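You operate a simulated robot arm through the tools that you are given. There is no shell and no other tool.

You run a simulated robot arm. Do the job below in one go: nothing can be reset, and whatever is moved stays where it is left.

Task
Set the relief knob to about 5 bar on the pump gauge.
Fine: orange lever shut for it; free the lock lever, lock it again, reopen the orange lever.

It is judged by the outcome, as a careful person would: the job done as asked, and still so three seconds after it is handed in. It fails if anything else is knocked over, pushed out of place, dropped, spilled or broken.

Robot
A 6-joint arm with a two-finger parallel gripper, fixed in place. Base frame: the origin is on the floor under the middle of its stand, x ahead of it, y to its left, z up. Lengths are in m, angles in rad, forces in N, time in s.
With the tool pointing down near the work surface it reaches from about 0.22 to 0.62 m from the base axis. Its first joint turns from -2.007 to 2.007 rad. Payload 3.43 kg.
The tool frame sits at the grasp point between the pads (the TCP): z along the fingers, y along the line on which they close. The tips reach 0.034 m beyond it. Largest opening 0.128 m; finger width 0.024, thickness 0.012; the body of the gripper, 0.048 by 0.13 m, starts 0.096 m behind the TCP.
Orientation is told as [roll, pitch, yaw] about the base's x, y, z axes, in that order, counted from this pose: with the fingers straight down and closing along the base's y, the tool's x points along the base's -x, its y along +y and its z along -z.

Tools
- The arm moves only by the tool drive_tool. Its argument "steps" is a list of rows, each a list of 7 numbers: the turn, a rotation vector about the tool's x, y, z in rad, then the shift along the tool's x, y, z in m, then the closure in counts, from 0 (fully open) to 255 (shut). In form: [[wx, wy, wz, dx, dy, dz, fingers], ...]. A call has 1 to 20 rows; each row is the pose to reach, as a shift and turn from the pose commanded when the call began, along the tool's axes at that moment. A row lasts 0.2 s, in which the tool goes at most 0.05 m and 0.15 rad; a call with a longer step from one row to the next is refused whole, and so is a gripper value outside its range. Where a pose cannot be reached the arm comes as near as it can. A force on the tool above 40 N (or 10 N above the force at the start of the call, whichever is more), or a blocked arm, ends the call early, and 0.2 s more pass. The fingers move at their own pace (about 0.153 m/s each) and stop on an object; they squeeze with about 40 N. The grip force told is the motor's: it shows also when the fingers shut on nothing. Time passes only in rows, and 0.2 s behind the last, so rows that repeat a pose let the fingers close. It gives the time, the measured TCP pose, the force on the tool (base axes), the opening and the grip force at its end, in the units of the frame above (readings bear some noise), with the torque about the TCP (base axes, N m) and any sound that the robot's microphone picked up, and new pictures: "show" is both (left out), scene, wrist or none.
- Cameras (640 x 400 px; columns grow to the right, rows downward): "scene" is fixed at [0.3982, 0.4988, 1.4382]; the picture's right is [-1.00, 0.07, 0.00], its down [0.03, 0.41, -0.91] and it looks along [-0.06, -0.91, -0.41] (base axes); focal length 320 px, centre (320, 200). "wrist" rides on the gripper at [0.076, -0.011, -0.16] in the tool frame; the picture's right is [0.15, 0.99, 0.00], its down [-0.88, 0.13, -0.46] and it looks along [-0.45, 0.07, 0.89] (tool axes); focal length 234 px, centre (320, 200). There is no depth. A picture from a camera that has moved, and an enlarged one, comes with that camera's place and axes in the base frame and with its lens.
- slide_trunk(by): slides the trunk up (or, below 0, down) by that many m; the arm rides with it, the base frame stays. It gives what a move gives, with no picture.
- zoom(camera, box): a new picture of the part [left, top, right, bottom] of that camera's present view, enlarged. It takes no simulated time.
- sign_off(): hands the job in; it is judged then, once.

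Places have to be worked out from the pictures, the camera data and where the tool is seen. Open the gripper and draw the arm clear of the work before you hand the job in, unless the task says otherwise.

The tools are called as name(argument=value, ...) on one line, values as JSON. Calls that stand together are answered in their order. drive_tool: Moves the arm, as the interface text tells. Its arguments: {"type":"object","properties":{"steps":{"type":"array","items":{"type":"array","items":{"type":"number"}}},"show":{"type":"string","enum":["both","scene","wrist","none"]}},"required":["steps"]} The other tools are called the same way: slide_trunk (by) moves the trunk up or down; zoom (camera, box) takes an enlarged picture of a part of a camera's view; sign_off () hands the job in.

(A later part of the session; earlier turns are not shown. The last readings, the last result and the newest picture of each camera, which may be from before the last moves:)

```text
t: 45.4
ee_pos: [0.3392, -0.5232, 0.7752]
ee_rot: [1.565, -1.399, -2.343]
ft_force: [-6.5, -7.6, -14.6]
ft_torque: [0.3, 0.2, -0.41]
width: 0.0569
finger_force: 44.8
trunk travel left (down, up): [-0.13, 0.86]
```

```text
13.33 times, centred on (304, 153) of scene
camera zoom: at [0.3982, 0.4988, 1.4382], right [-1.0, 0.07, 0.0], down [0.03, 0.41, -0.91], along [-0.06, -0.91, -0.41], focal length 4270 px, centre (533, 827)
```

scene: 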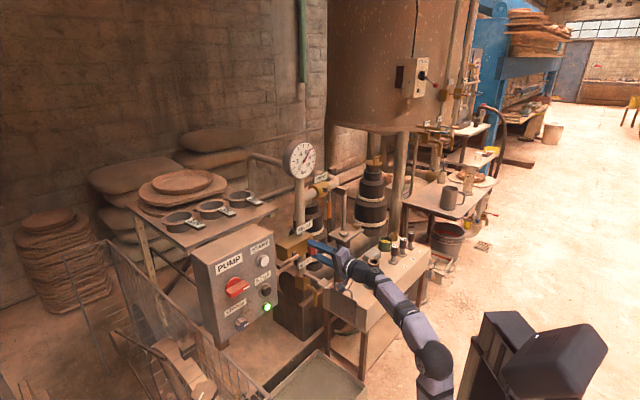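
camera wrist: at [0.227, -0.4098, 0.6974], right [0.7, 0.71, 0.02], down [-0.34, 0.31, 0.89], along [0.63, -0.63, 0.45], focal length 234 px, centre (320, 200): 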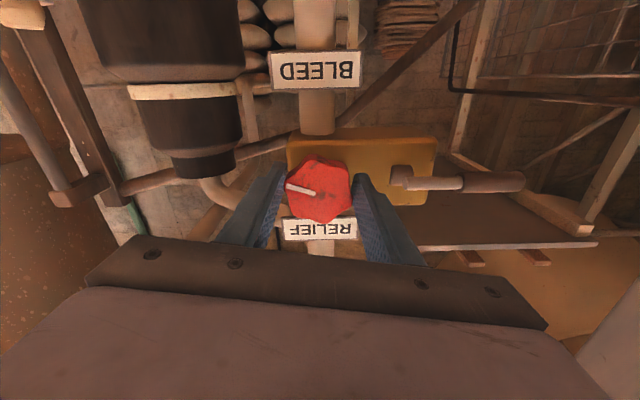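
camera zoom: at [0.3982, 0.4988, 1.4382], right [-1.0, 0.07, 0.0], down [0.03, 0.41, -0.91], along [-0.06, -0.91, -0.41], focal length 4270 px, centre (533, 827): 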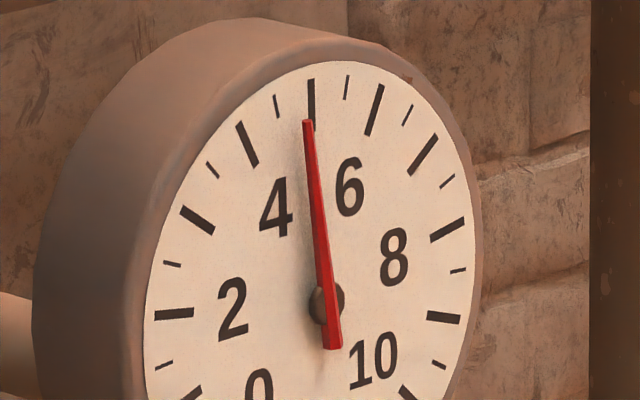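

Fitting all dial ticks, the needle actually reads ≈4.7 bar (settled), with about 1.34 bar/rad. I turn back clockwise 0.22 rad, easing the side load, and wait for it to settle.

drive_tool(steps=[[0, 0, 0.11, 0.0008, 0, 0, 255], [0, 0, 0.22, 0.0015, 0, 0, 255], [0, 0, 0.22, 0.0015, 0, 0, 255], [0, 0, 0.22, 0.0015, 0, 0, 255], [0, 0, 0.22, 0.0015, 0, 0, 255], [0, 0, 0.22, 0.0015, 0, 0, 255], [0, 0, 0.22, 0.0015, 0, 0, 255], [0, 0, 0.22, 0.0015, 0, 0, 255], [0, 0, 0.22, 0.0015, 0, 0, 255], [0, 0, 0.22, 0.0015, 0, 0, 255], [0, 0, 0.22, 0.0015, 0, 0, 255], [0, 0, 0.22, 0.0015, 0, 0, 255], [0, 0, 0.22, 0.0015, 0, 0, 255], [0, 0, 0.22, 0.0015, 0, 0, 255], [0, 0, 0.22, 0.0015, 0, 0, 255], [0, 0, 0.22, 0.0015, 0, 0, 255]], show="wrist")

zoom(camera="scene", box=[284, 138, 324, 178])

zoom(camera="scene", box=[280, 138, 328, 168])

```text
t: 48.8
ee_pos: [0.3419, -0.5206, 0.7731]
ee_rot: [1.572, -1.181, -2.35]
ft_force: [4.3, -9.5, 3.5]
ft_torque: [0.15, 0.08, -0.19]
width: 0.0565
finger_force: 45.5
trunk travel left (down, up): [-0.13, 0.86]
camera wrist: at [0.2392, -0.3966, 0.6986], right [0.68, 0.69, 0.24], down [-0.47, 0.17, 0.86], along [0.56, -0.7, 0.44], focal length 234 px, centre (320, 200)
```

wrist: 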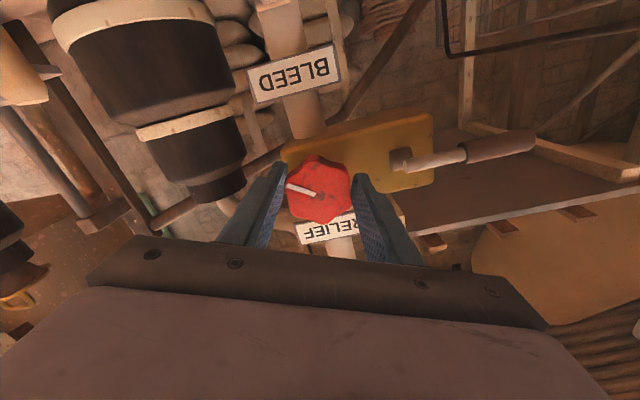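

```text
10.00 times, centred on (304, 158) of scene
camera zoom: at [0.3982, 0.4988, 1.4382], right [-1.0, 0.07, 0.0], down [0.03, 0.41, -0.91], along [-0.06, -0.91, -0.41], focal length 3202 px, centre (480, 620)
```

zoom: 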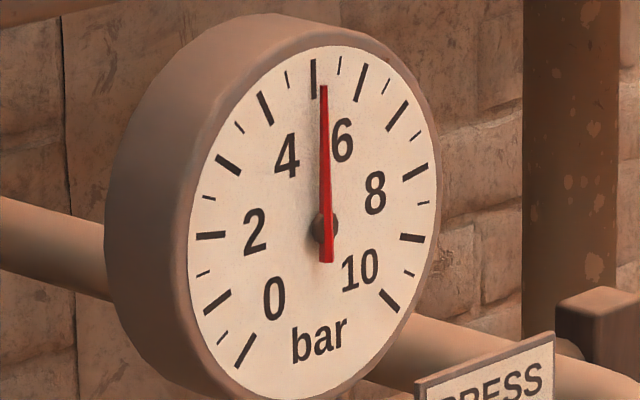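

```text
13.33 times, centred on (304, 153) of scene
camera zoom: at [0.3982, 0.4988, 1.4382], right [-1.0, 0.07, 0.0], down [0.03, 0.41, -0.91], along [-0.06, -0.91, -0.41], focal length 4270 px, centre (533, 827)
```

zoom: 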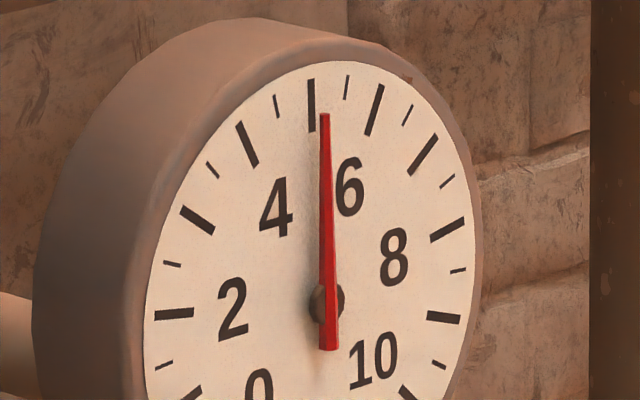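

Reading is now 5.0 bar within a few hundredths. I release the knob gently and retreat straight back.

drive_tool(steps=[[0, 0, 0, 0, 0, 0, 160], [0, 0, 0, 0, 0, 0, 130], [0, 0, 0, 0, 0, 0, 100], [0, 0, 0, 0, 0, 0, 100], [0, 0, 0, 0, 0, -0.025, 100], [0, 0, 0, 0, 0, -0.05, 100], [0, 0, 0, 0, 0, -0.075, 100], [0, 0, 0, 0, 0, -0.09, 100]])

zoom(camera="scene", box=[284, 138, 324, 178])

zoom(camera="scene", box=[260, 210, 360, 290])

```text
t: 50.6
ee_pos: [0.2771, -0.4573, 0.7745]
ee_rot: [1.574, -1.182, -2.353]
ft_force: [0.2, 0.2, 0.4]
ft_torque: [-0.03, 0.0, -0.02]
width: 0.0777
finger_force: 0.0
trunk travel left (down, up): [-0.13, 0.86]
camera wrist: at [0.1749, -0.3329, 0.6996], right [0.68, 0.69, 0.24], down [-0.47, 0.17, 0.86], along [0.56, -0.7, 0.44], focal length 234 px, centre (320, 200)
```

scene: 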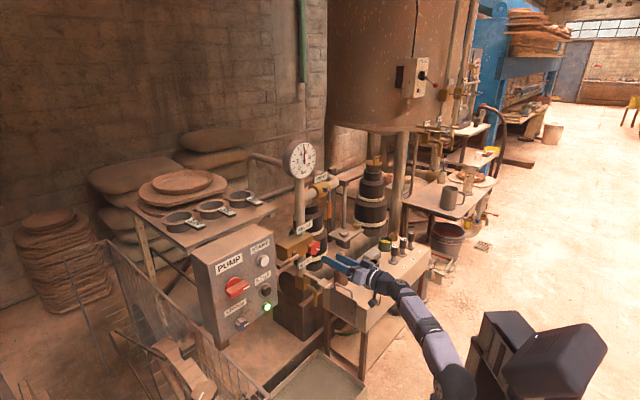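
wrist: 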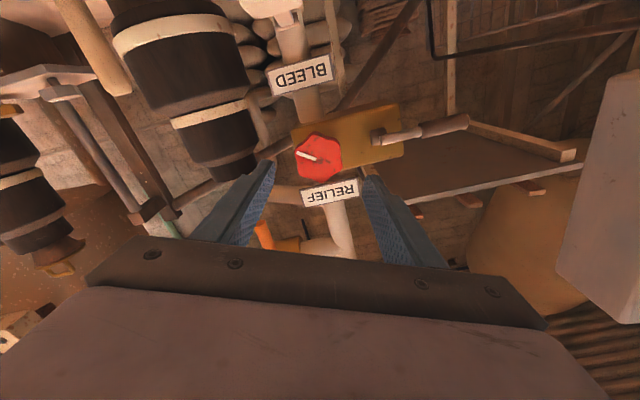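

```text
10.00 times, centred on (304, 158) of scene
camera zoom: at [0.3982, 0.4988, 1.4382], right [-1.0, 0.07, 0.0], down [0.03, 0.41, -0.91], along [-0.06, -0.91, -0.41], focal length 3202 px, centre (480, 620)
```

zoom: 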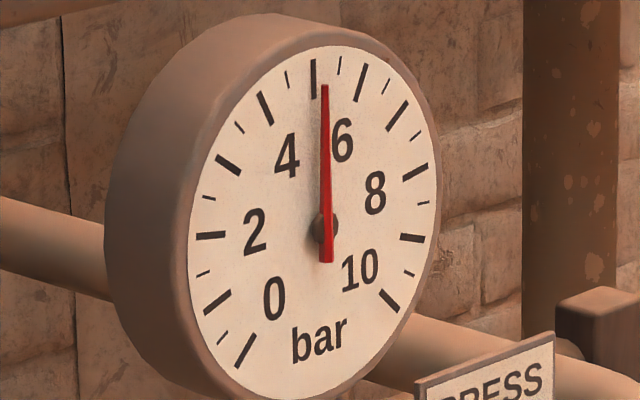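

```text
5.00 times, centred on (310, 250) of scene
camera zoom: at [0.3982, 0.4988, 1.4382], right [-1.0, 0.07, 0.0], down [0.03, 0.41, -0.91], along [-0.06, -0.91, -0.41], focal length 1601 px, centre (370, -50)
```

zoom: 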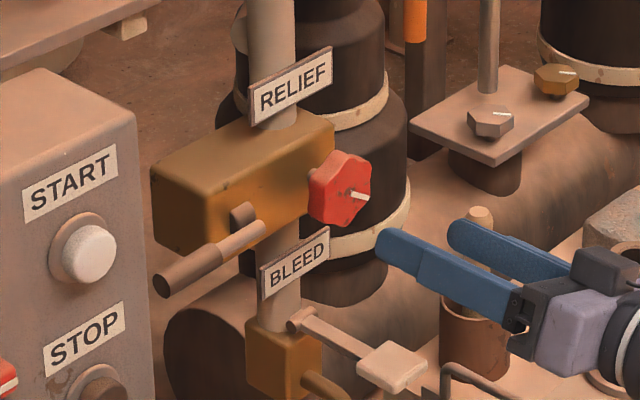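

The gauge holds at ~5.0 bar with the knob released. Now I move left in front of the (horizontal) lock lever, rolling the tool so the fingers straddle it vertically.

drive_tool(steps=[[0, 0, 0.131, 0.0053, 0.0158, 0.003, 120], [0, 0, 0.262, 0.0106, 0.0315, 0.006, 140], [0, 0, 0.393, 0.0159, 0.0473, 0.009, 160], [0, 0, 0.524, 0.0212, 0.063, 0.012, 179], [0, 0, 0.656, 0.0266, 0.0788, 0.015, 179], [0, 0, 0.787, 0.0319, 0.0945, 0.018, 179], [0, 0, 0.918, 0.0372, 0.1103, 0.021, 179], [0, 0, 1.049, 0.0425, 0.126, 0.024, 179], [0, 0, 1.18, 0.0478, 0.1418, 0.026, 179], [0, 0, 1.18, 0.0478, 0.1418, 0.026, 179]])

zoom(camera="wrist", box=[220, 80, 420, 280])

zoom(camera="scene", box=[260, 210, 360, 290])

```text
t: 52.8
ee_pos: [0.4023, -0.3697, 0.7841]
ee_rot: [1.572, -0.001, -2.349]
ft_force: [0.0, 0.0, -0.3]
ft_torque: [0.01, 0.0, -0.02]
width: 0.038
finger_force: 0.0
trunk travel left (down, up): [-0.13, 0.86]
camera wrist: at [0.34, -0.2046, 0.7724], right [0.1, 0.11, 0.99], down [-0.94, -0.31, 0.13], along [0.32, -0.95, 0.07], focal length 234 px, centre (320, 200)
```

scene: 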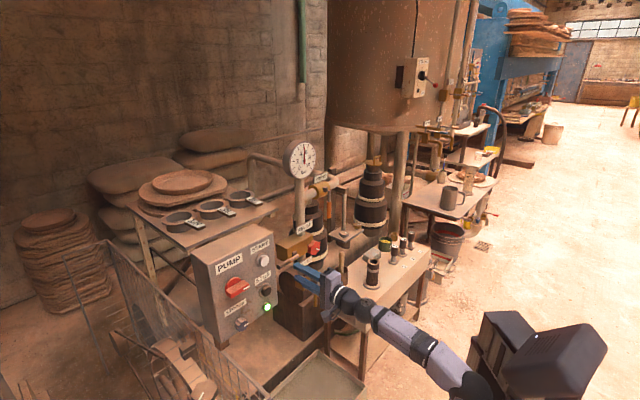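
wrist: 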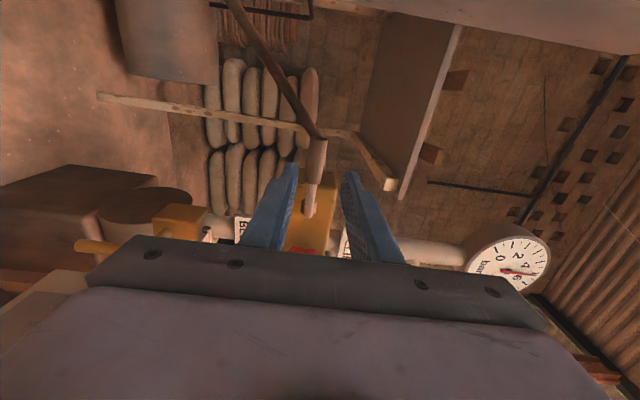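

```text
2.00 times, centred on (320, 180) of wrist
camera zoom: at [0.34, -0.2046, 0.7724], right [0.1, 0.11, 0.99], down [-0.94, -0.31, 0.13], along [0.32, -0.95, 0.07], focal length 468 px, centre (320, 240)
```

zoom: 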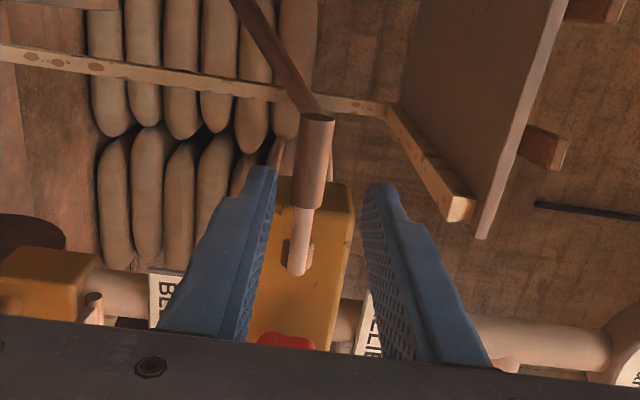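

```text
5.00 times, centred on (310, 250) of scene
camera zoom: at [0.3982, 0.4988, 1.4382], right [-1.0, 0.07, 0.0], down [0.03, 0.41, -0.91], along [-0.06, -0.91, -0.41], focal length 1601 px, centre (370, -50)
```

zoom: 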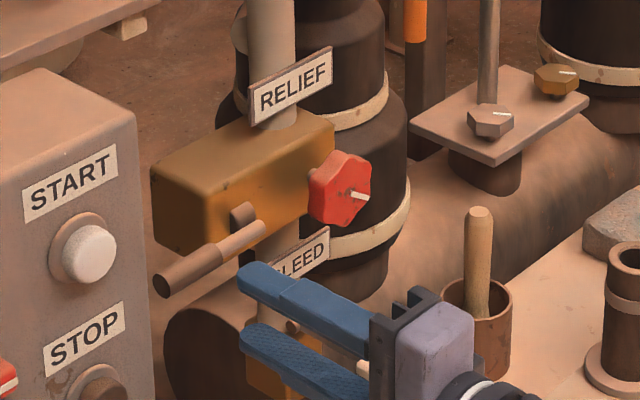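

Lever is centred between the fingers. I advance 7 cm to cage it again.

drive_tool(steps=[[0, 0, 0, 0, -0.002, 0.015, 179], [0, 0, 0, 0, -0.002, 0.03, 179], [0, 0, 0, 0, -0.002, 0.045, 179], [0, 0, 0, 0, -0.002, 0.058, 179], [0, 0, 0, 0, -0.002, 0.069, 179]], show="wrist")

zoom(camera="scene", box=[260, 210, 360, 290])

```text
t: 54.0
ee_pos: [0.4481, -0.4188, 0.7807]
ee_rot: [1.573, -0.002, -2.35]
ft_force: [-0.1, -0.9, 0.3]
ft_torque: [-0.04, -0.01, -0.02]
width: 0.0383
finger_force: 0.0
trunk travel left (down, up): [-0.13, 0.86]
camera wrist: at [0.3876, -0.2534, 0.7693], right [0.1, 0.11, 0.99], down [-0.94, -0.31, 0.13], along [0.32, -0.95, 0.07], focal length 234 px, centre (320, 200)
```

wrist: 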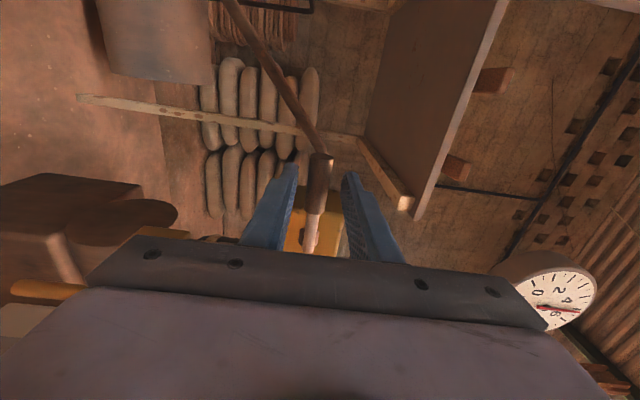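

```text
5.00 times, centred on (310, 250) of scene
camera zoom: at [0.3982, 0.4988, 1.4382], right [-1.0, 0.07, 0.0], down [0.03, 0.41, -0.91], along [-0.06, -0.91, -0.41], focal length 1601 px, centre (370, -50)
```

zoom: 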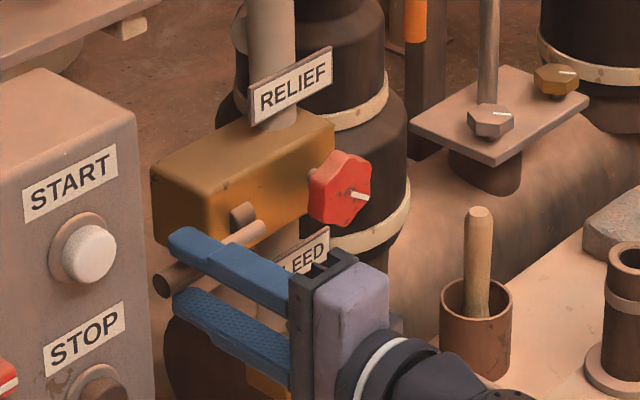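

I swing the lock lever back down toward vertical along the same arc.

drive_tool(steps=[[0, 0, -0.14, -0.0007, -0.0093, 0, 179], [0, 0, -0.28, -0.0026, -0.0184, 0, 179], [0, 0, -0.42, -0.0058, -0.0272, 0, 179], [0, 0, -0.56, -0.0102, -0.0354, 0, 179], [0, 0, -0.7, -0.0157, -0.043, 0, 179], [0, 0, -0.84, -0.0222, -0.0497, 0, 179], [0, 0, -0.98, -0.0295, -0.0554, 0, 179], [0, 0, -1.12, -0.0376, -0.06, 0, 179], [0, 0, -1.26, -0.0463, -0.0635, 0, 179], [0, 0, -1.4, -0.0554, -0.0657, 0, 179]])

zoom(camera="scene", box=[260, 210, 360, 290])

zoom(camera="wrist", box=[220, 80, 420, 280])

```text
t: 56.2
ee_pos: [0.4095, -0.4566, 0.7143]
ee_rot: [1.578, -1.405, -2.358]
ft_force: [1.2, 0.0, 0.9]
ft_torque: [-0.03, -0.03, 0.04]
width: 0.0389
finger_force: 0.7
trunk travel left (down, up): [-0.13, 0.86]
camera wrist: at [0.2962, -0.3454, 0.638], right [0.7, 0.71, 0.02], down [-0.34, 0.31, 0.89], along [0.63, -0.63, 0.46], focal length 234 px, centre (320, 200)
```

scene: 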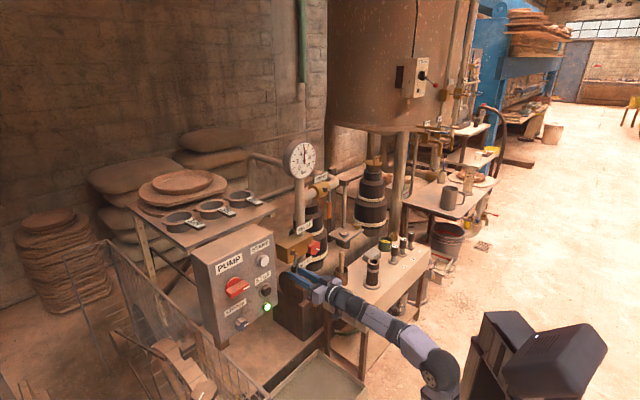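
wrist: 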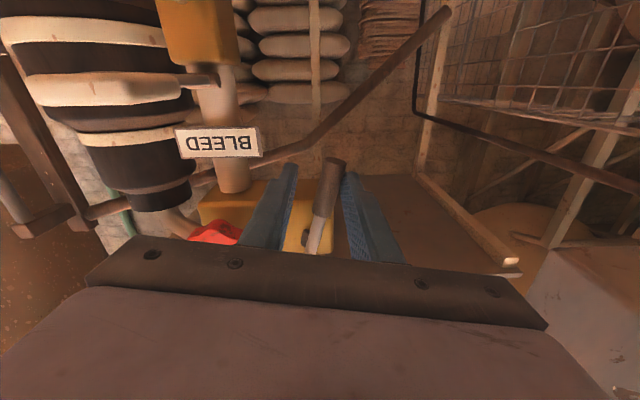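

```text
5.00 times, centred on (310, 250) of scene
camera zoom: at [0.3982, 0.4988, 1.4382], right [-1.0, 0.07, 0.0], down [0.03, 0.41, -0.91], along [-0.06, -0.91, -0.41], focal length 1601 px, centre (370, -50)
```

zoom: 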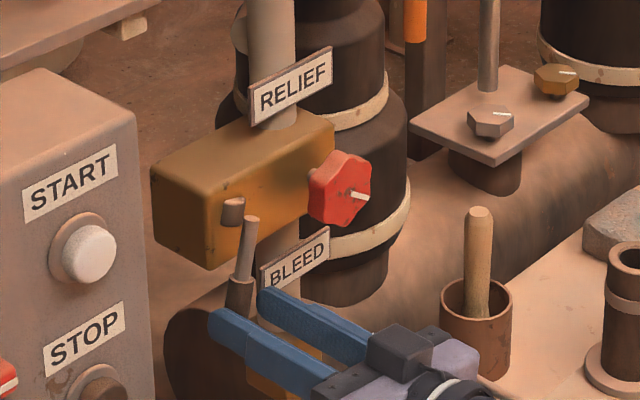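

```text
2.00 times, centred on (320, 180) of wrist
camera zoom: at [0.2962, -0.3454, 0.638], right [0.7, 0.71, 0.02], down [-0.34, 0.31, 0.89], along [0.63, -0.63, 0.46], focal length 468 px, centre (320, 240)
```

zoom: 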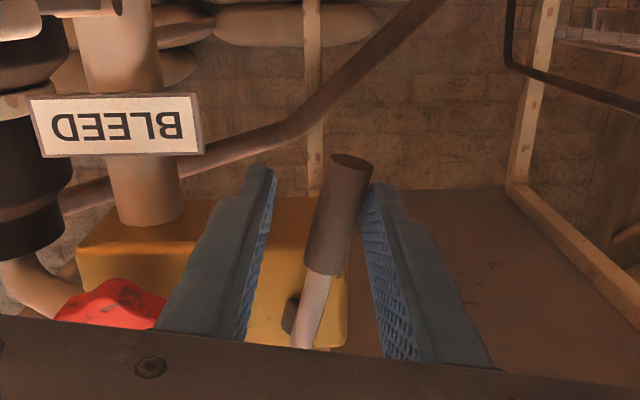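

The lever is about 15° short of vertical. I continue in small steps toward the lock stop.

drive_tool(steps=[[0, 0, -0.1, -0.0003, -0.0067, 0, 179], [0, 0, -0.2, -0.0013, -0.0133, 0, 179], [0, 0, -0.3, -0.003, -0.0197, 0, 179], [0, 0, -0.3, -0.003, -0.0197, 0, 179]])

zoom(camera="scene", box=[260, 210, 360, 290])

zoom(camera="wrist", box=[220, 80, 420, 280])

```text
t: 57.2
ee_pos: [0.3963, -0.4721, 0.7157]
ee_rot: [-1.591, -1.437, 0.815]
ft_force: [3.2, 6.8, -0.2]
ft_torque: [0.01, -0.08, 0.27]
width: 0.0426
finger_force: 3.9
trunk travel left (down, up): [-0.13, 0.86]
camera wrist: at [0.2672, -0.3749, 0.6416], right [0.67, 0.69, -0.28], down [-0.15, 0.5, 0.85], along [0.72, -0.53, 0.44], focal length 234 px, centre (320, 200)
```

scene: 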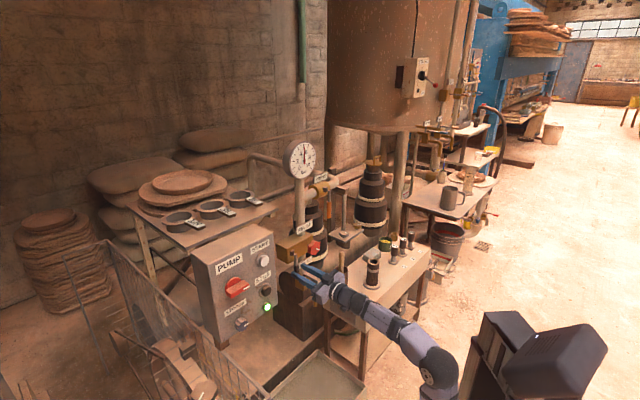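
wrist: 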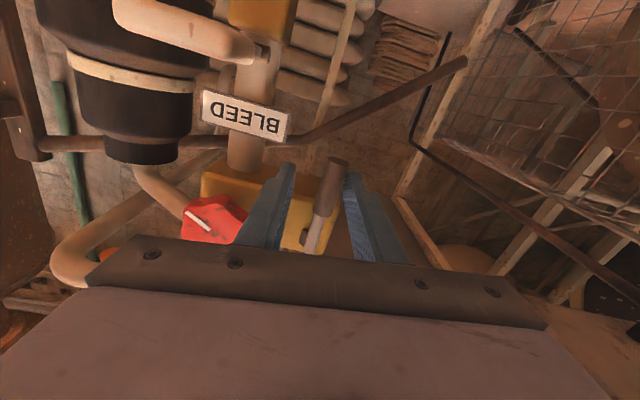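

```text
5.00 times, centred on (310, 250) of scene
camera zoom: at [0.3982, 0.4988, 1.4382], right [-1.0, 0.07, 0.0], down [0.03, 0.41, -0.91], along [-0.06, -0.91, -0.41], focal length 1601 px, centre (370, -50)
```

zoom: 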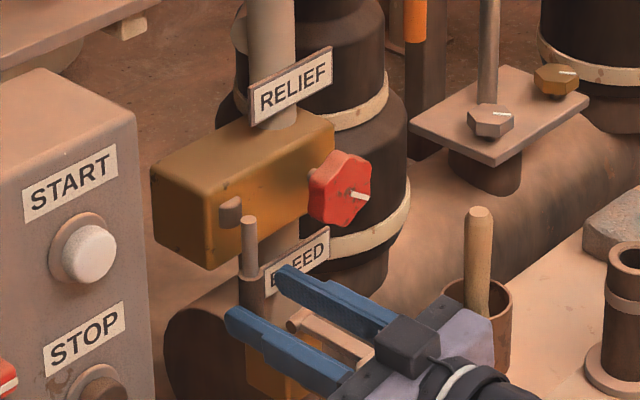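

```text
2.00 times, centred on (320, 180) of wrist
camera zoom: at [0.2672, -0.3749, 0.6416], right [0.67, 0.69, -0.28], down [-0.15, 0.5, 0.85], along [0.72, -0.53, 0.44], focal length 468 px, centre (320, 240)
```

zoom: 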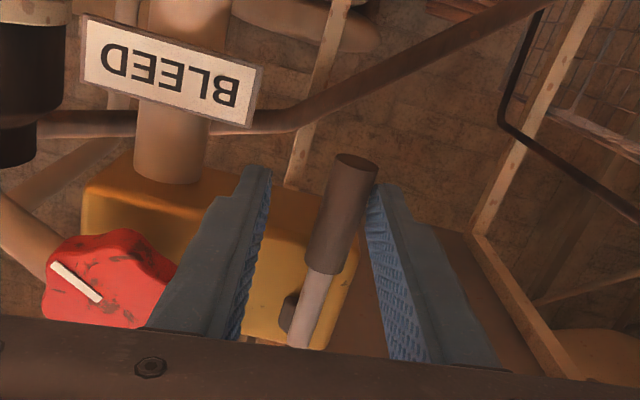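

Reaction of ~7.5 N and the lever looks vertical as originally; a slight extra push confirms the lock stop.

drive_tool(steps=[[0, 0, -0.03, 0, -0.003, 0, 179], [0, 0, -0.05, 0, -0.005, 0, 179], [0, 0, -0.05, 0, -0.005, 0, 179]], show="none")

zoom(camera="scene", box=[270, 222, 334, 262])

zoom(camera="scene", box=[284, 138, 324, 178])

```text
t: 58.0
ee_pos: [0.395, -0.4737, 0.7179]
ee_rot: [-1.605, -1.387, 0.831]
ft_force: [11.8, 16.1, 1.6]
ft_torque: [0.38, -0.11, 0.59]
width: 0.0493
finger_force: 10.1
trunk travel left (down, up): [-0.13, 0.86]
```

```text
10.00 times, centred on (302, 242) of scene
camera zoom: at [0.3982, 0.4988, 1.4382], right [-1.0, 0.07, 0.0], down [0.03, 0.41, -0.91], along [-0.06, -0.91, -0.41], focal length 3202 px, centre (500, -220)
```

zoom: 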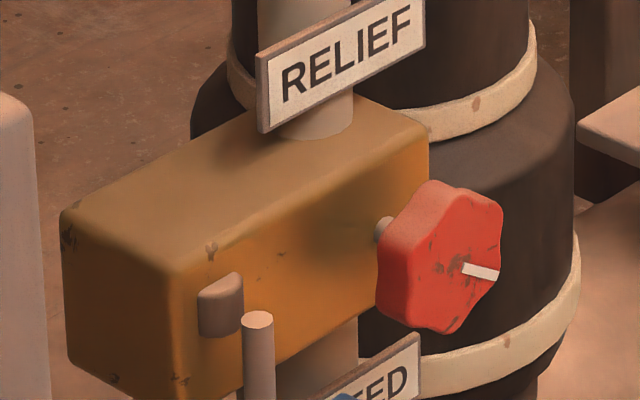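

```text
10.00 times, centred on (304, 158) of scene
camera zoom: at [0.3982, 0.4988, 1.4382], right [-1.0, 0.07, 0.0], down [0.03, 0.41, -0.91], along [-0.06, -0.91, -0.41], focal length 3202 px, centre (480, 620)
```

zoom: 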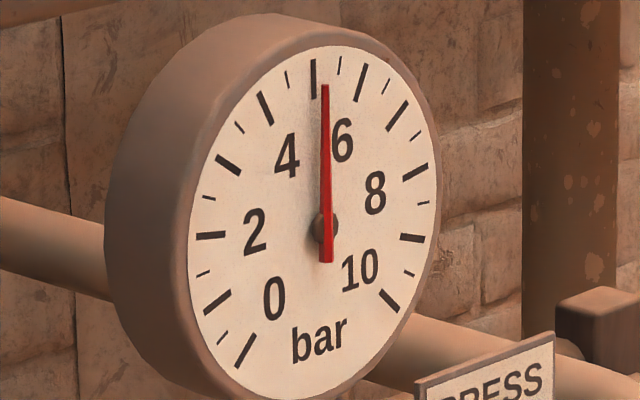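

Lock stop confirmed (20 N, lever in its original vertical position); the gauge stays at 5.0. I ease off and retreat.

drive_tool(steps=[[0, 0, 0.05, 0, 0.005, 0, 179], [0, 0, 0.1, 0, 0.0105, 0, 179], [0, 0, 0.1, 0, 0.0105, -0.02, 179], [0, 0, 0.1, 0, 0.0105, -0.04, 179], [0, 0, 0.1, 0, 0.0105, -0.06, 179], [0, 0, 0.1, 0, 0.0105, -0.08, 179]])

zoom(camera="scene", box=[260, 210, 360, 290])

```text
t: 59.4
ee_pos: [0.3435, -0.4108, 0.7135]
ee_rot: [-1.581, -1.491, 0.804]
ft_force: [-0.3, 0.6, 0.0]
ft_torque: [-0.01, -0.03, 0.04]
width: 0.0382
finger_force: 0.1
trunk travel left (down, up): [-0.13, 0.86]
camera wrist: at [0.2156, -0.3121, 0.639], right [0.68, 0.69, -0.23], down [-0.18, 0.46, 0.87], along [0.71, -0.55, 0.44], focal length 234 px, centre (320, 200)
```

scene: 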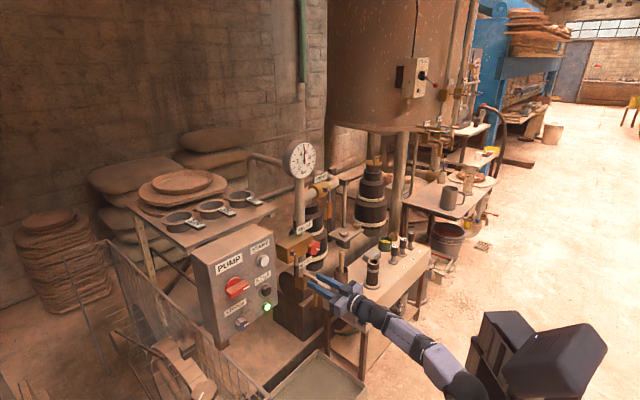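
wrist: 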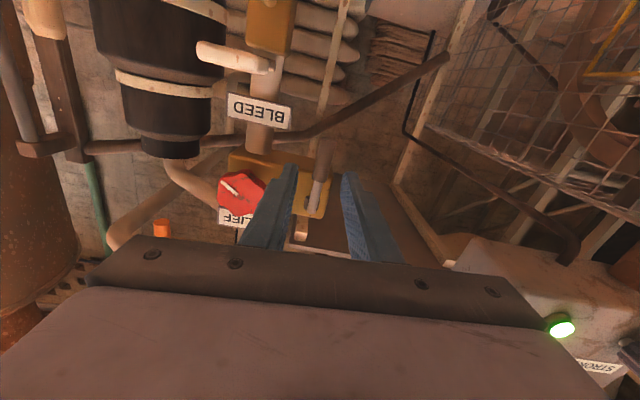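

```text
5.00 times, centred on (310, 250) of scene
camera zoom: at [0.3982, 0.4988, 1.4382], right [-1.0, 0.07, 0.0], down [0.03, 0.41, -0.91], along [-0.06, -0.91, -0.41], focal length 1601 px, centre (370, -50)
```

zoom: 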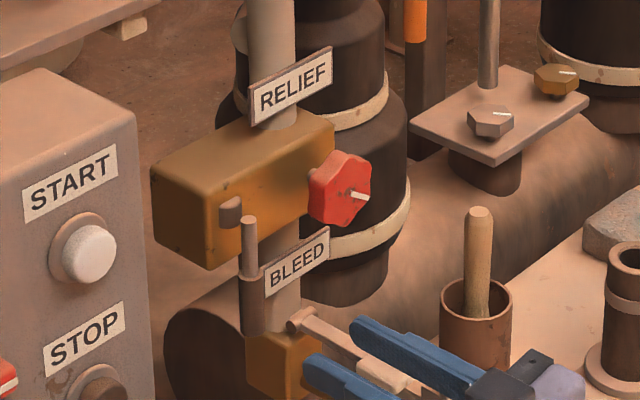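

The lever is locked in its original position. I raise the trunk 0.17 m to orange-lever height.

slide_trunk(by=0.17)

```text
t: 61.3
ee_pos: [0.3424, -0.4118, 0.8847]
ee_rot: [-1.591, -1.489, 0.812]
ft_force: [-0.6, 0.2, 0.1]
ft_torque: [-0.01, 0.03, -0.03]
width: 0.0383
finger_force: 0.0
trunk travel left (down, up): [-0.3, 0.69]
```

Now I move right to face the orange lever hanging down at 0.236 along the axis, correcting the small roll.

drive_tool(steps=[[0, 0, 0.02, 0.0016, -0.031, 0.001, 179], [0, 0, 0.04, 0.0032, -0.062, 0.002, 179], [0, 0, 0.06, 0.0049, -0.0934, 0.003, 179], [0, 0, 0.08, 0.0065, -0.1245, 0.005, 179], [0, 0, 0.08, 0.0081, -0.1556, 0.006, 179], [0, 0, 0.08, 0.0097, -0.1868, 0.007, 179], [0, 0, 0.08, 0.0097, -0.1868, 0.007, 179]])

zoom(camera="wrist", box=[220, 80, 420, 280])

zoom(camera="scene", box=[290, 160, 390, 240])

```text
t: 62.9
ee_pos: [0.2153, -0.551, 0.891]
ee_rot: [-2.56, -1.571, 1.783]
ft_force: [0.0, -0.7, 0.1]
ft_torque: [0.03, 0.0, 0.02]
width: 0.038
finger_force: 0.0
trunk travel left (down, up): [-0.3, 0.69]
camera wrist: at [0.0934, -0.4477, 0.8134], right [0.69, 0.7, -0.15], down [-0.23, 0.41, 0.88], along [0.68, -0.58, 0.45], focal length 234 px, centre (320, 200)
```

scene: 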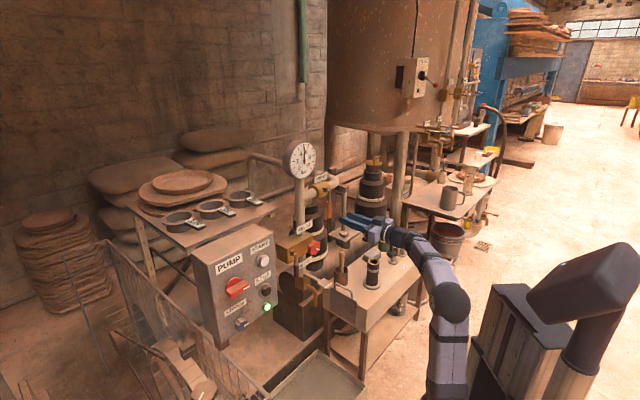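
wrist: 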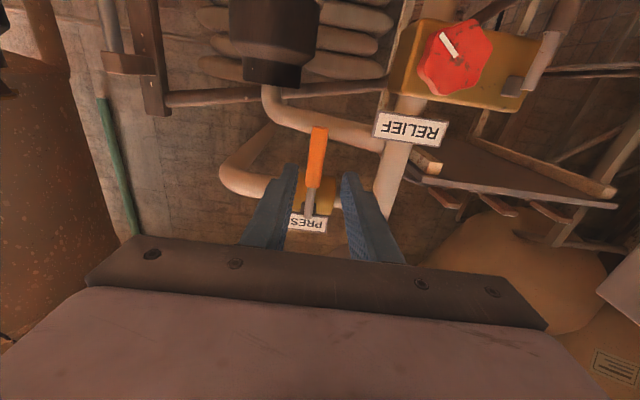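

```text
2.00 times, centred on (320, 180) of wrist
camera zoom: at [0.0934, -0.4477, 0.8134], right [0.69, 0.7, -0.15], down [-0.23, 0.41, 0.88], along [0.68, -0.58, 0.45], focal length 468 px, centre (320, 240)
```

zoom: 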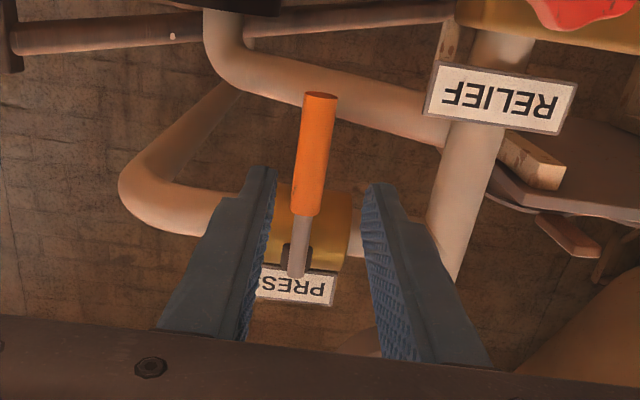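

```text
5.00 times, centred on (340, 200) of scene
camera zoom: at [0.3982, 0.4988, 1.4382], right [-1.0, 0.07, 0.0], down [0.03, 0.41, -0.91], along [-0.06, -0.91, -0.41], focal length 1601 px, centre (220, 200)
```

zoom: 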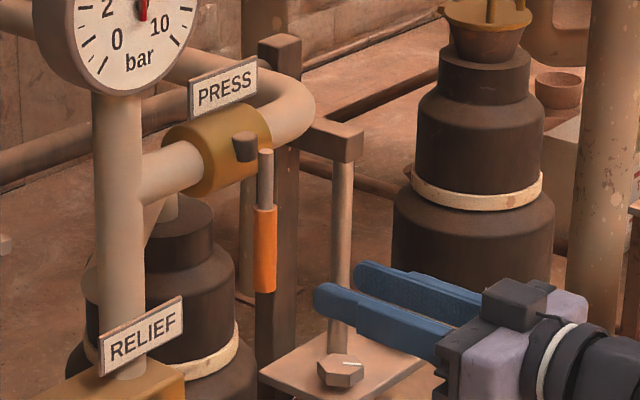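

Orange lever hangs at 0.241 along the axis, z 0.86–0.97. I shift 3.5 mm right and advance 8 cm to cage it.

drive_tool(steps=[[0, 0, 0, 0, -0.0035, 0.016, 179], [0, 0, 0, 0, -0.0035, 0.032, 179], [0, 0, 0, 0, -0.0035, 0.048, 179], [0, 0, 0, 0, -0.0035, 0.064, 179], [0, 0, 0, 0, -0.0035, 0.08, 179]], show="wrist")

zoom(camera="scene", box=[290, 160, 390, 240])

```text
t: 64.1
ee_pos: [0.2723, -0.6081, 0.8922]
ee_rot: [-2.511, -1.569, 1.734]
ft_force: [-0.2, -0.2, 0.7]
ft_torque: [0.03, 0.04, -0.01]
width: 0.0381
finger_force: 0.0
trunk travel left (down, up): [-0.3, 0.69]
camera wrist: at [0.1494, -0.505, 0.8147], right [0.69, 0.7, -0.15], down [-0.23, 0.42, 0.88], along [0.68, -0.58, 0.45], focal length 234 px, centre (320, 200)
```

wrist: 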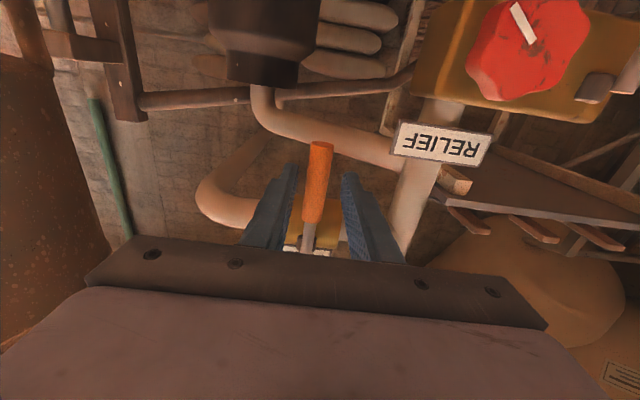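

```text
5.00 times, centred on (340, 200) of scene
camera zoom: at [0.3982, 0.4988, 1.4382], right [-1.0, 0.07, 0.0], down [0.03, 0.41, -0.91], along [-0.06, -0.91, -0.41], focal length 1601 px, centre (220, 200)
```

zoom: 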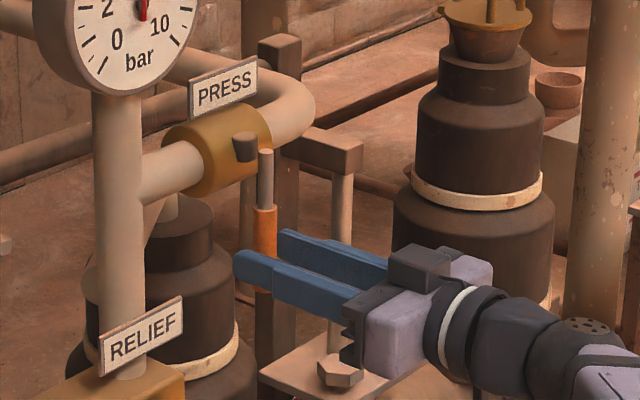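

The lever is caged. I swing it counter-clockwise back up toward in-line (open).

drive_tool(steps=[[0, 0, -0.14, -0.0007, -0.0105, 0, 179], [0, 0, -0.28, -0.0029, -0.0207, 0, 179], [0, 0, -0.42, -0.0065, -0.0306, 0, 179], [0, 0, -0.56, -0.0115, -0.0398, 0, 179], [0, 0, -0.7, -0.0176, -0.0483, 0, 179], [0, 0, -0.84, -0.0249, -0.0558, 0, 179], [0, 0, -0.98, -0.0332, -0.0623, 0, 179], [0, 0, -1.12, -0.0423, -0.0675, 0, 179], [0, 0, -1.26, -0.0521, -0.0714, 0, 179], [0, 0, -1.4, -0.0623, -0.0739, 0, 179], [0, 0, -1.54, -0.0727, -0.075, 0, 179]])

zoom(camera="scene", box=[290, 155, 370, 215])

zoom(camera="wrist", box=[220, 80, 420, 280])

```text
t: 66.5
ee_pos: [0.2177, -0.6611, 0.9627]
ee_rot: [-1.573, -0.027, 0.791]
ft_force: [1.9, -1.1, -1.8]
ft_torque: [0.04, 0.05, 0.01]
width: 0.0394
finger_force: 1.4
trunk travel left (down, up): [-0.3, 0.69]
camera wrist: at [0.0504, -0.6038, 0.9709], right [-0.08, -0.09, -0.99], down [0.3, 0.95, -0.11], along [0.95, -0.3, -0.05], focal length 234 px, centre (320, 200)
```

scene: 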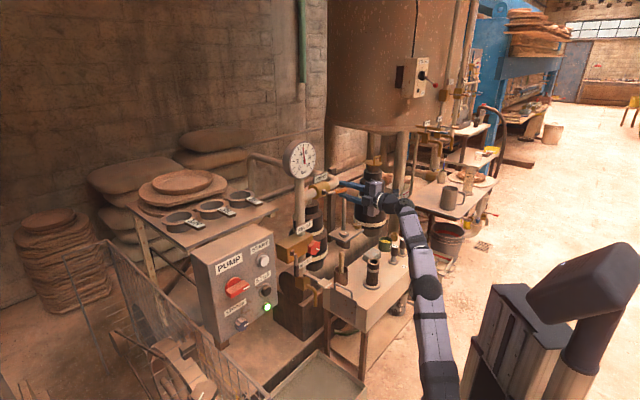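
wrist: 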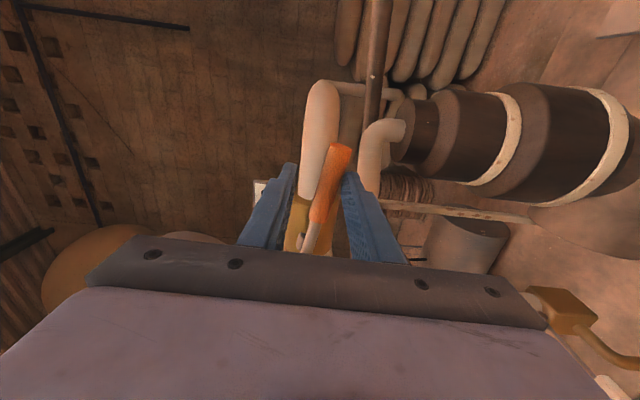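

```text
6.67 times, centred on (330, 185) of scene
camera zoom: at [0.3982, 0.4988, 1.4382], right [-1.0, 0.07, 0.0], down [0.03, 0.41, -0.91], along [-0.06, -0.91, -0.41], focal length 2135 px, centre (253, 300)
```

zoom: 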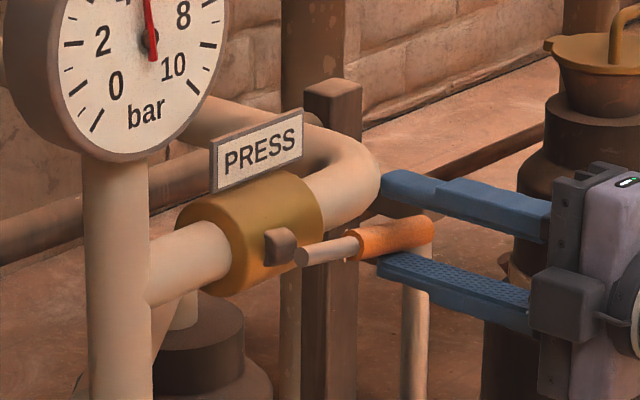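

```text
2.00 times, centred on (320, 180) of wrist
camera zoom: at [0.0504, -0.6038, 0.9709], right [-0.08, -0.09, -0.99], down [0.3, 0.95, -0.11], along [0.95, -0.3, -0.05], focal length 468 px, centre (320, 240)
```

zoom: 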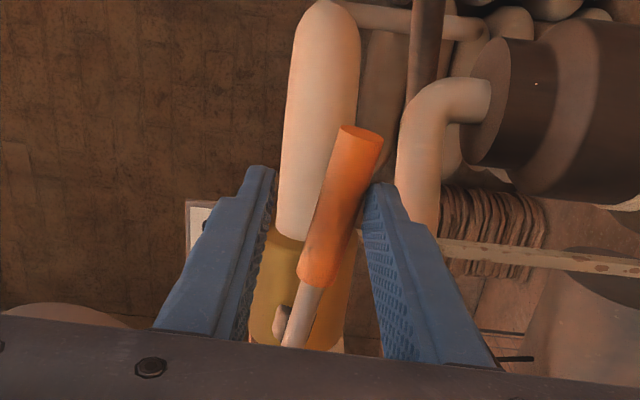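

The lever is still ~8° below in-line; I push on in small steps to the open stop.

drive_tool(steps=[[0, 0, -0.07, -0.0002, -0.0053, 0, 179], [0, 0, -0.14, -0.0007, -0.0105, 0, 179], [0, 0, -0.2, -0.0015, -0.0149, 0, 179], [0, 0, -0.2, -0.0015, -0.0149, 0, 179]], show="wrist")

zoom(camera="scene", box=[296, 165, 360, 205])

```text
t: 67.5
ee_pos: [0.218, -0.6613, 0.9756]
ee_rot: [-1.569, 0.169, 0.793]
ft_force: [-1.1, 2.2, -9.7]
ft_torque: [0.36, 0.1, 0.12]
width: 0.0433
finger_force: 4.2
trunk travel left (down, up): [-0.3, 0.69]
camera wrist: at [0.0527, -0.6012, 0.9993], right [-0.22, -0.22, -0.95], down [0.27, 0.92, -0.28], along [0.94, -0.32, -0.14], focal length 234 px, centre (320, 200)
```

wrist: 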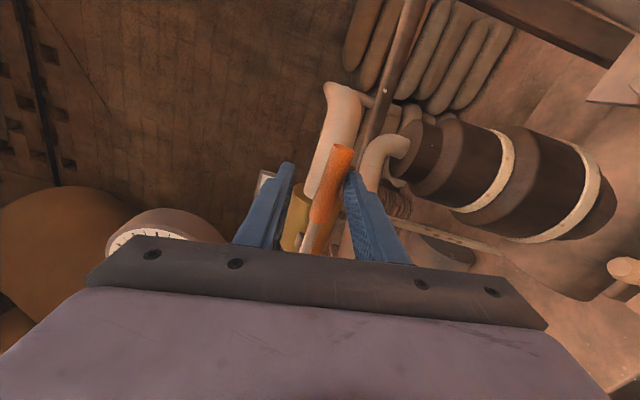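

```text
10.00 times, centred on (328, 185) of scene
camera zoom: at [0.3982, 0.4988, 1.4382], right [-1.0, 0.07, 0.0], down [0.03, 0.41, -0.91], along [-0.06, -0.91, -0.41], focal length 3202 px, centre (240, 350)
```

zoom: 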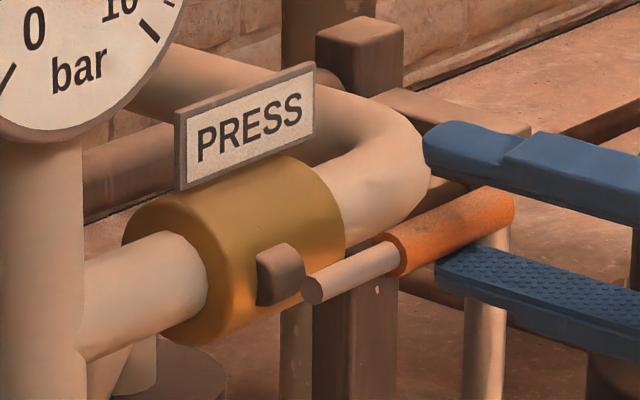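

The lever matches its original open position exactly, with ~10 N at the stop. One small confirming push, then I check.

drive_tool(steps=[[0, 0, -0.03, 0, -0.003, 0, 179], [0, 0, -0.04, 0, -0.004, 0, 179], [0, 0, -0.04, 0, -0.004, 0, 179]], show="none")

zoom(camera="scene", box=[296, 165, 360, 205])

zoom(camera="scene", box=[284, 138, 324, 178])

```text
t: 68.3
ee_pos: [0.2201, -0.6626, 0.9786]
ee_rot: [-1.566, 0.206, 0.796]
ft_force: [0.5, 5.6, -19.4]
ft_torque: [0.74, 0.14, -0.09]
width: 0.0485
finger_force: 9.1
trunk travel left (down, up): [-0.3, 0.69]
```

```text
10.00 times, centred on (328, 185) of scene
camera zoom: at [0.3982, 0.4988, 1.4382], right [-1.0, 0.07, 0.0], down [0.03, 0.41, -0.91], along [-0.06, -0.91, -0.41], focal length 3202 px, centre (240, 350)
```

zoom: 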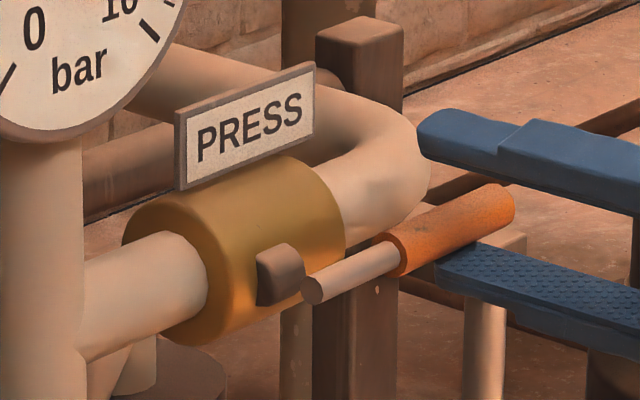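

```text
10.00 times, centred on (304, 158) of scene
camera zoom: at [0.3982, 0.4988, 1.4382], right [-1.0, 0.07, 0.0], down [0.03, 0.41, -0.91], along [-0.06, -0.91, -0.41], focal length 3202 px, centre (480, 620)
```

zoom: 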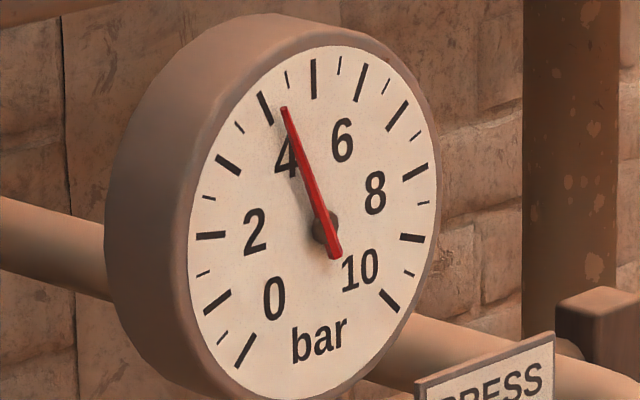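

Stop confirmed and the gauge falls back to ~4 bar as the press line reopens. I ease the finger off the handle and retreat straight back.

drive_tool(steps=[[0, 0, 0.05, 0, 0.006, 0, 179], [0, 0, 0.13, -0.001, 0.012, 0, 179], [0, 0, 0.13, -0.001, 0.012, -0.025, 179], [0, 0, 0.13, -0.001, 0.012, -0.05, 179], [0, 0, 0.13, -0.001, 0.012, -0.075, 179], [0, 0, 0.13, -0.001, 0.012, -0.1, 179]])

zoom(camera="scene", box=[296, 165, 360, 205])

zoom(camera="wrist", box=[220, 80, 420, 280])

```text
t: 69.7
ee_pos: [0.1459, -0.5923, 0.973]
ee_rot: [-1.57, 0.077, 0.795]
ft_force: [0.3, 0.4, 0.1]
ft_torque: [-0.03, 0.03, 0.0]
width: 0.038
finger_force: 0.0
out of reach, approached as far as the arm can: row 6
trunk travel left (down, up): [-0.3, 0.69]
camera wrist: at [-0.0205, -0.5346, 0.9913], right [-0.16, -0.16, -0.97], down [0.28, 0.94, -0.2], along [0.95, -0.31, -0.1], focal length 234 px, centre (320, 200)
```

scene: 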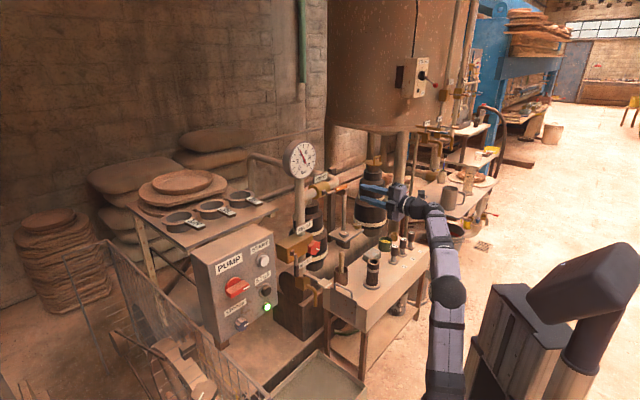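
wrist: 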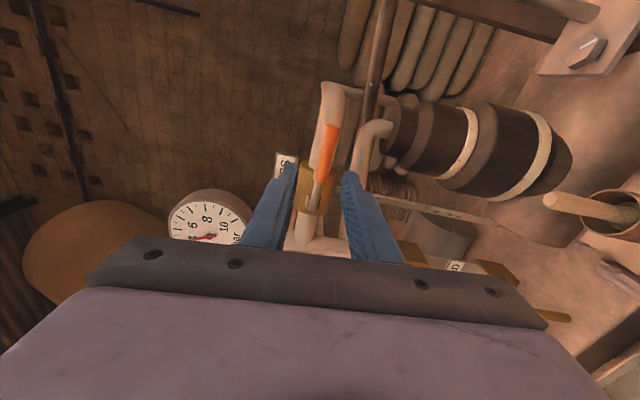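

```text
10.00 times, centred on (328, 185) of scene
camera zoom: at [0.3982, 0.4988, 1.4382], right [-1.0, 0.07, 0.0], down [0.03, 0.41, -0.91], along [-0.06, -0.91, -0.41], focal length 3202 px, centre (240, 350)
```

zoom: 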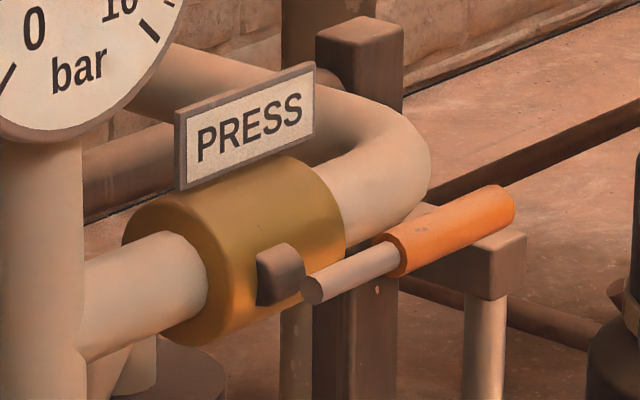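

```text
2.00 times, centred on (320, 180) of wrist
camera zoom: at [-0.0205, -0.5346, 0.9913], right [-0.16, -0.16, -0.97], down [0.28, 0.94, -0.2], along [0.95, -0.31, -0.1], focal length 468 px, centre (320, 240)
```

zoom: 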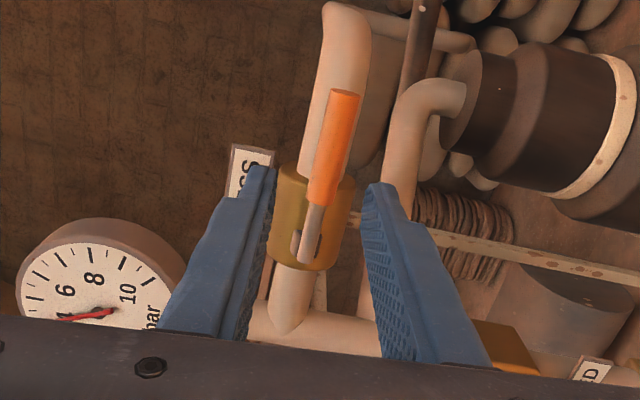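

The orange lever is back exactly where it was (open). I open the gripper and raise the trunk to draw the arm clear, then inspect everything.

drive_tool(steps=[[0, 0, 0, 0, 0, 0, 100], [0, 0, 0, 0, -0.02, 0, 0], [0, 0, 0, 0, -0.04, 0, 0], [0, 0, 0, 0, -0.06, 0, 0]], show="none")

slide_trunk(by=0.3)

```text
t: 70.7
ee_pos: [0.1498, -0.589, 1.0321]
ee_rot: [-1.573, 0.078, 0.792]
ft_force: [0.0, 0.9, 0.0]
ft_torque: [0.02, -0.02, 0.03]
width: 0.1282
finger_force: 0.2
trunk travel left (down, up): [-0.3, 0.69]
```

```text
t: 73.7
ee_pos: [0.1506, -0.5897, 1.3337]
ee_rot: [-1.571, 0.081, 0.793]
ft_force: [-0.5, 0.1, 1.0]
ft_torque: [0.01, -0.01, 0.0]
width: 0.1281
finger_force: 0.2
trunk travel left (down, up): [-0.6, 0.39]
```

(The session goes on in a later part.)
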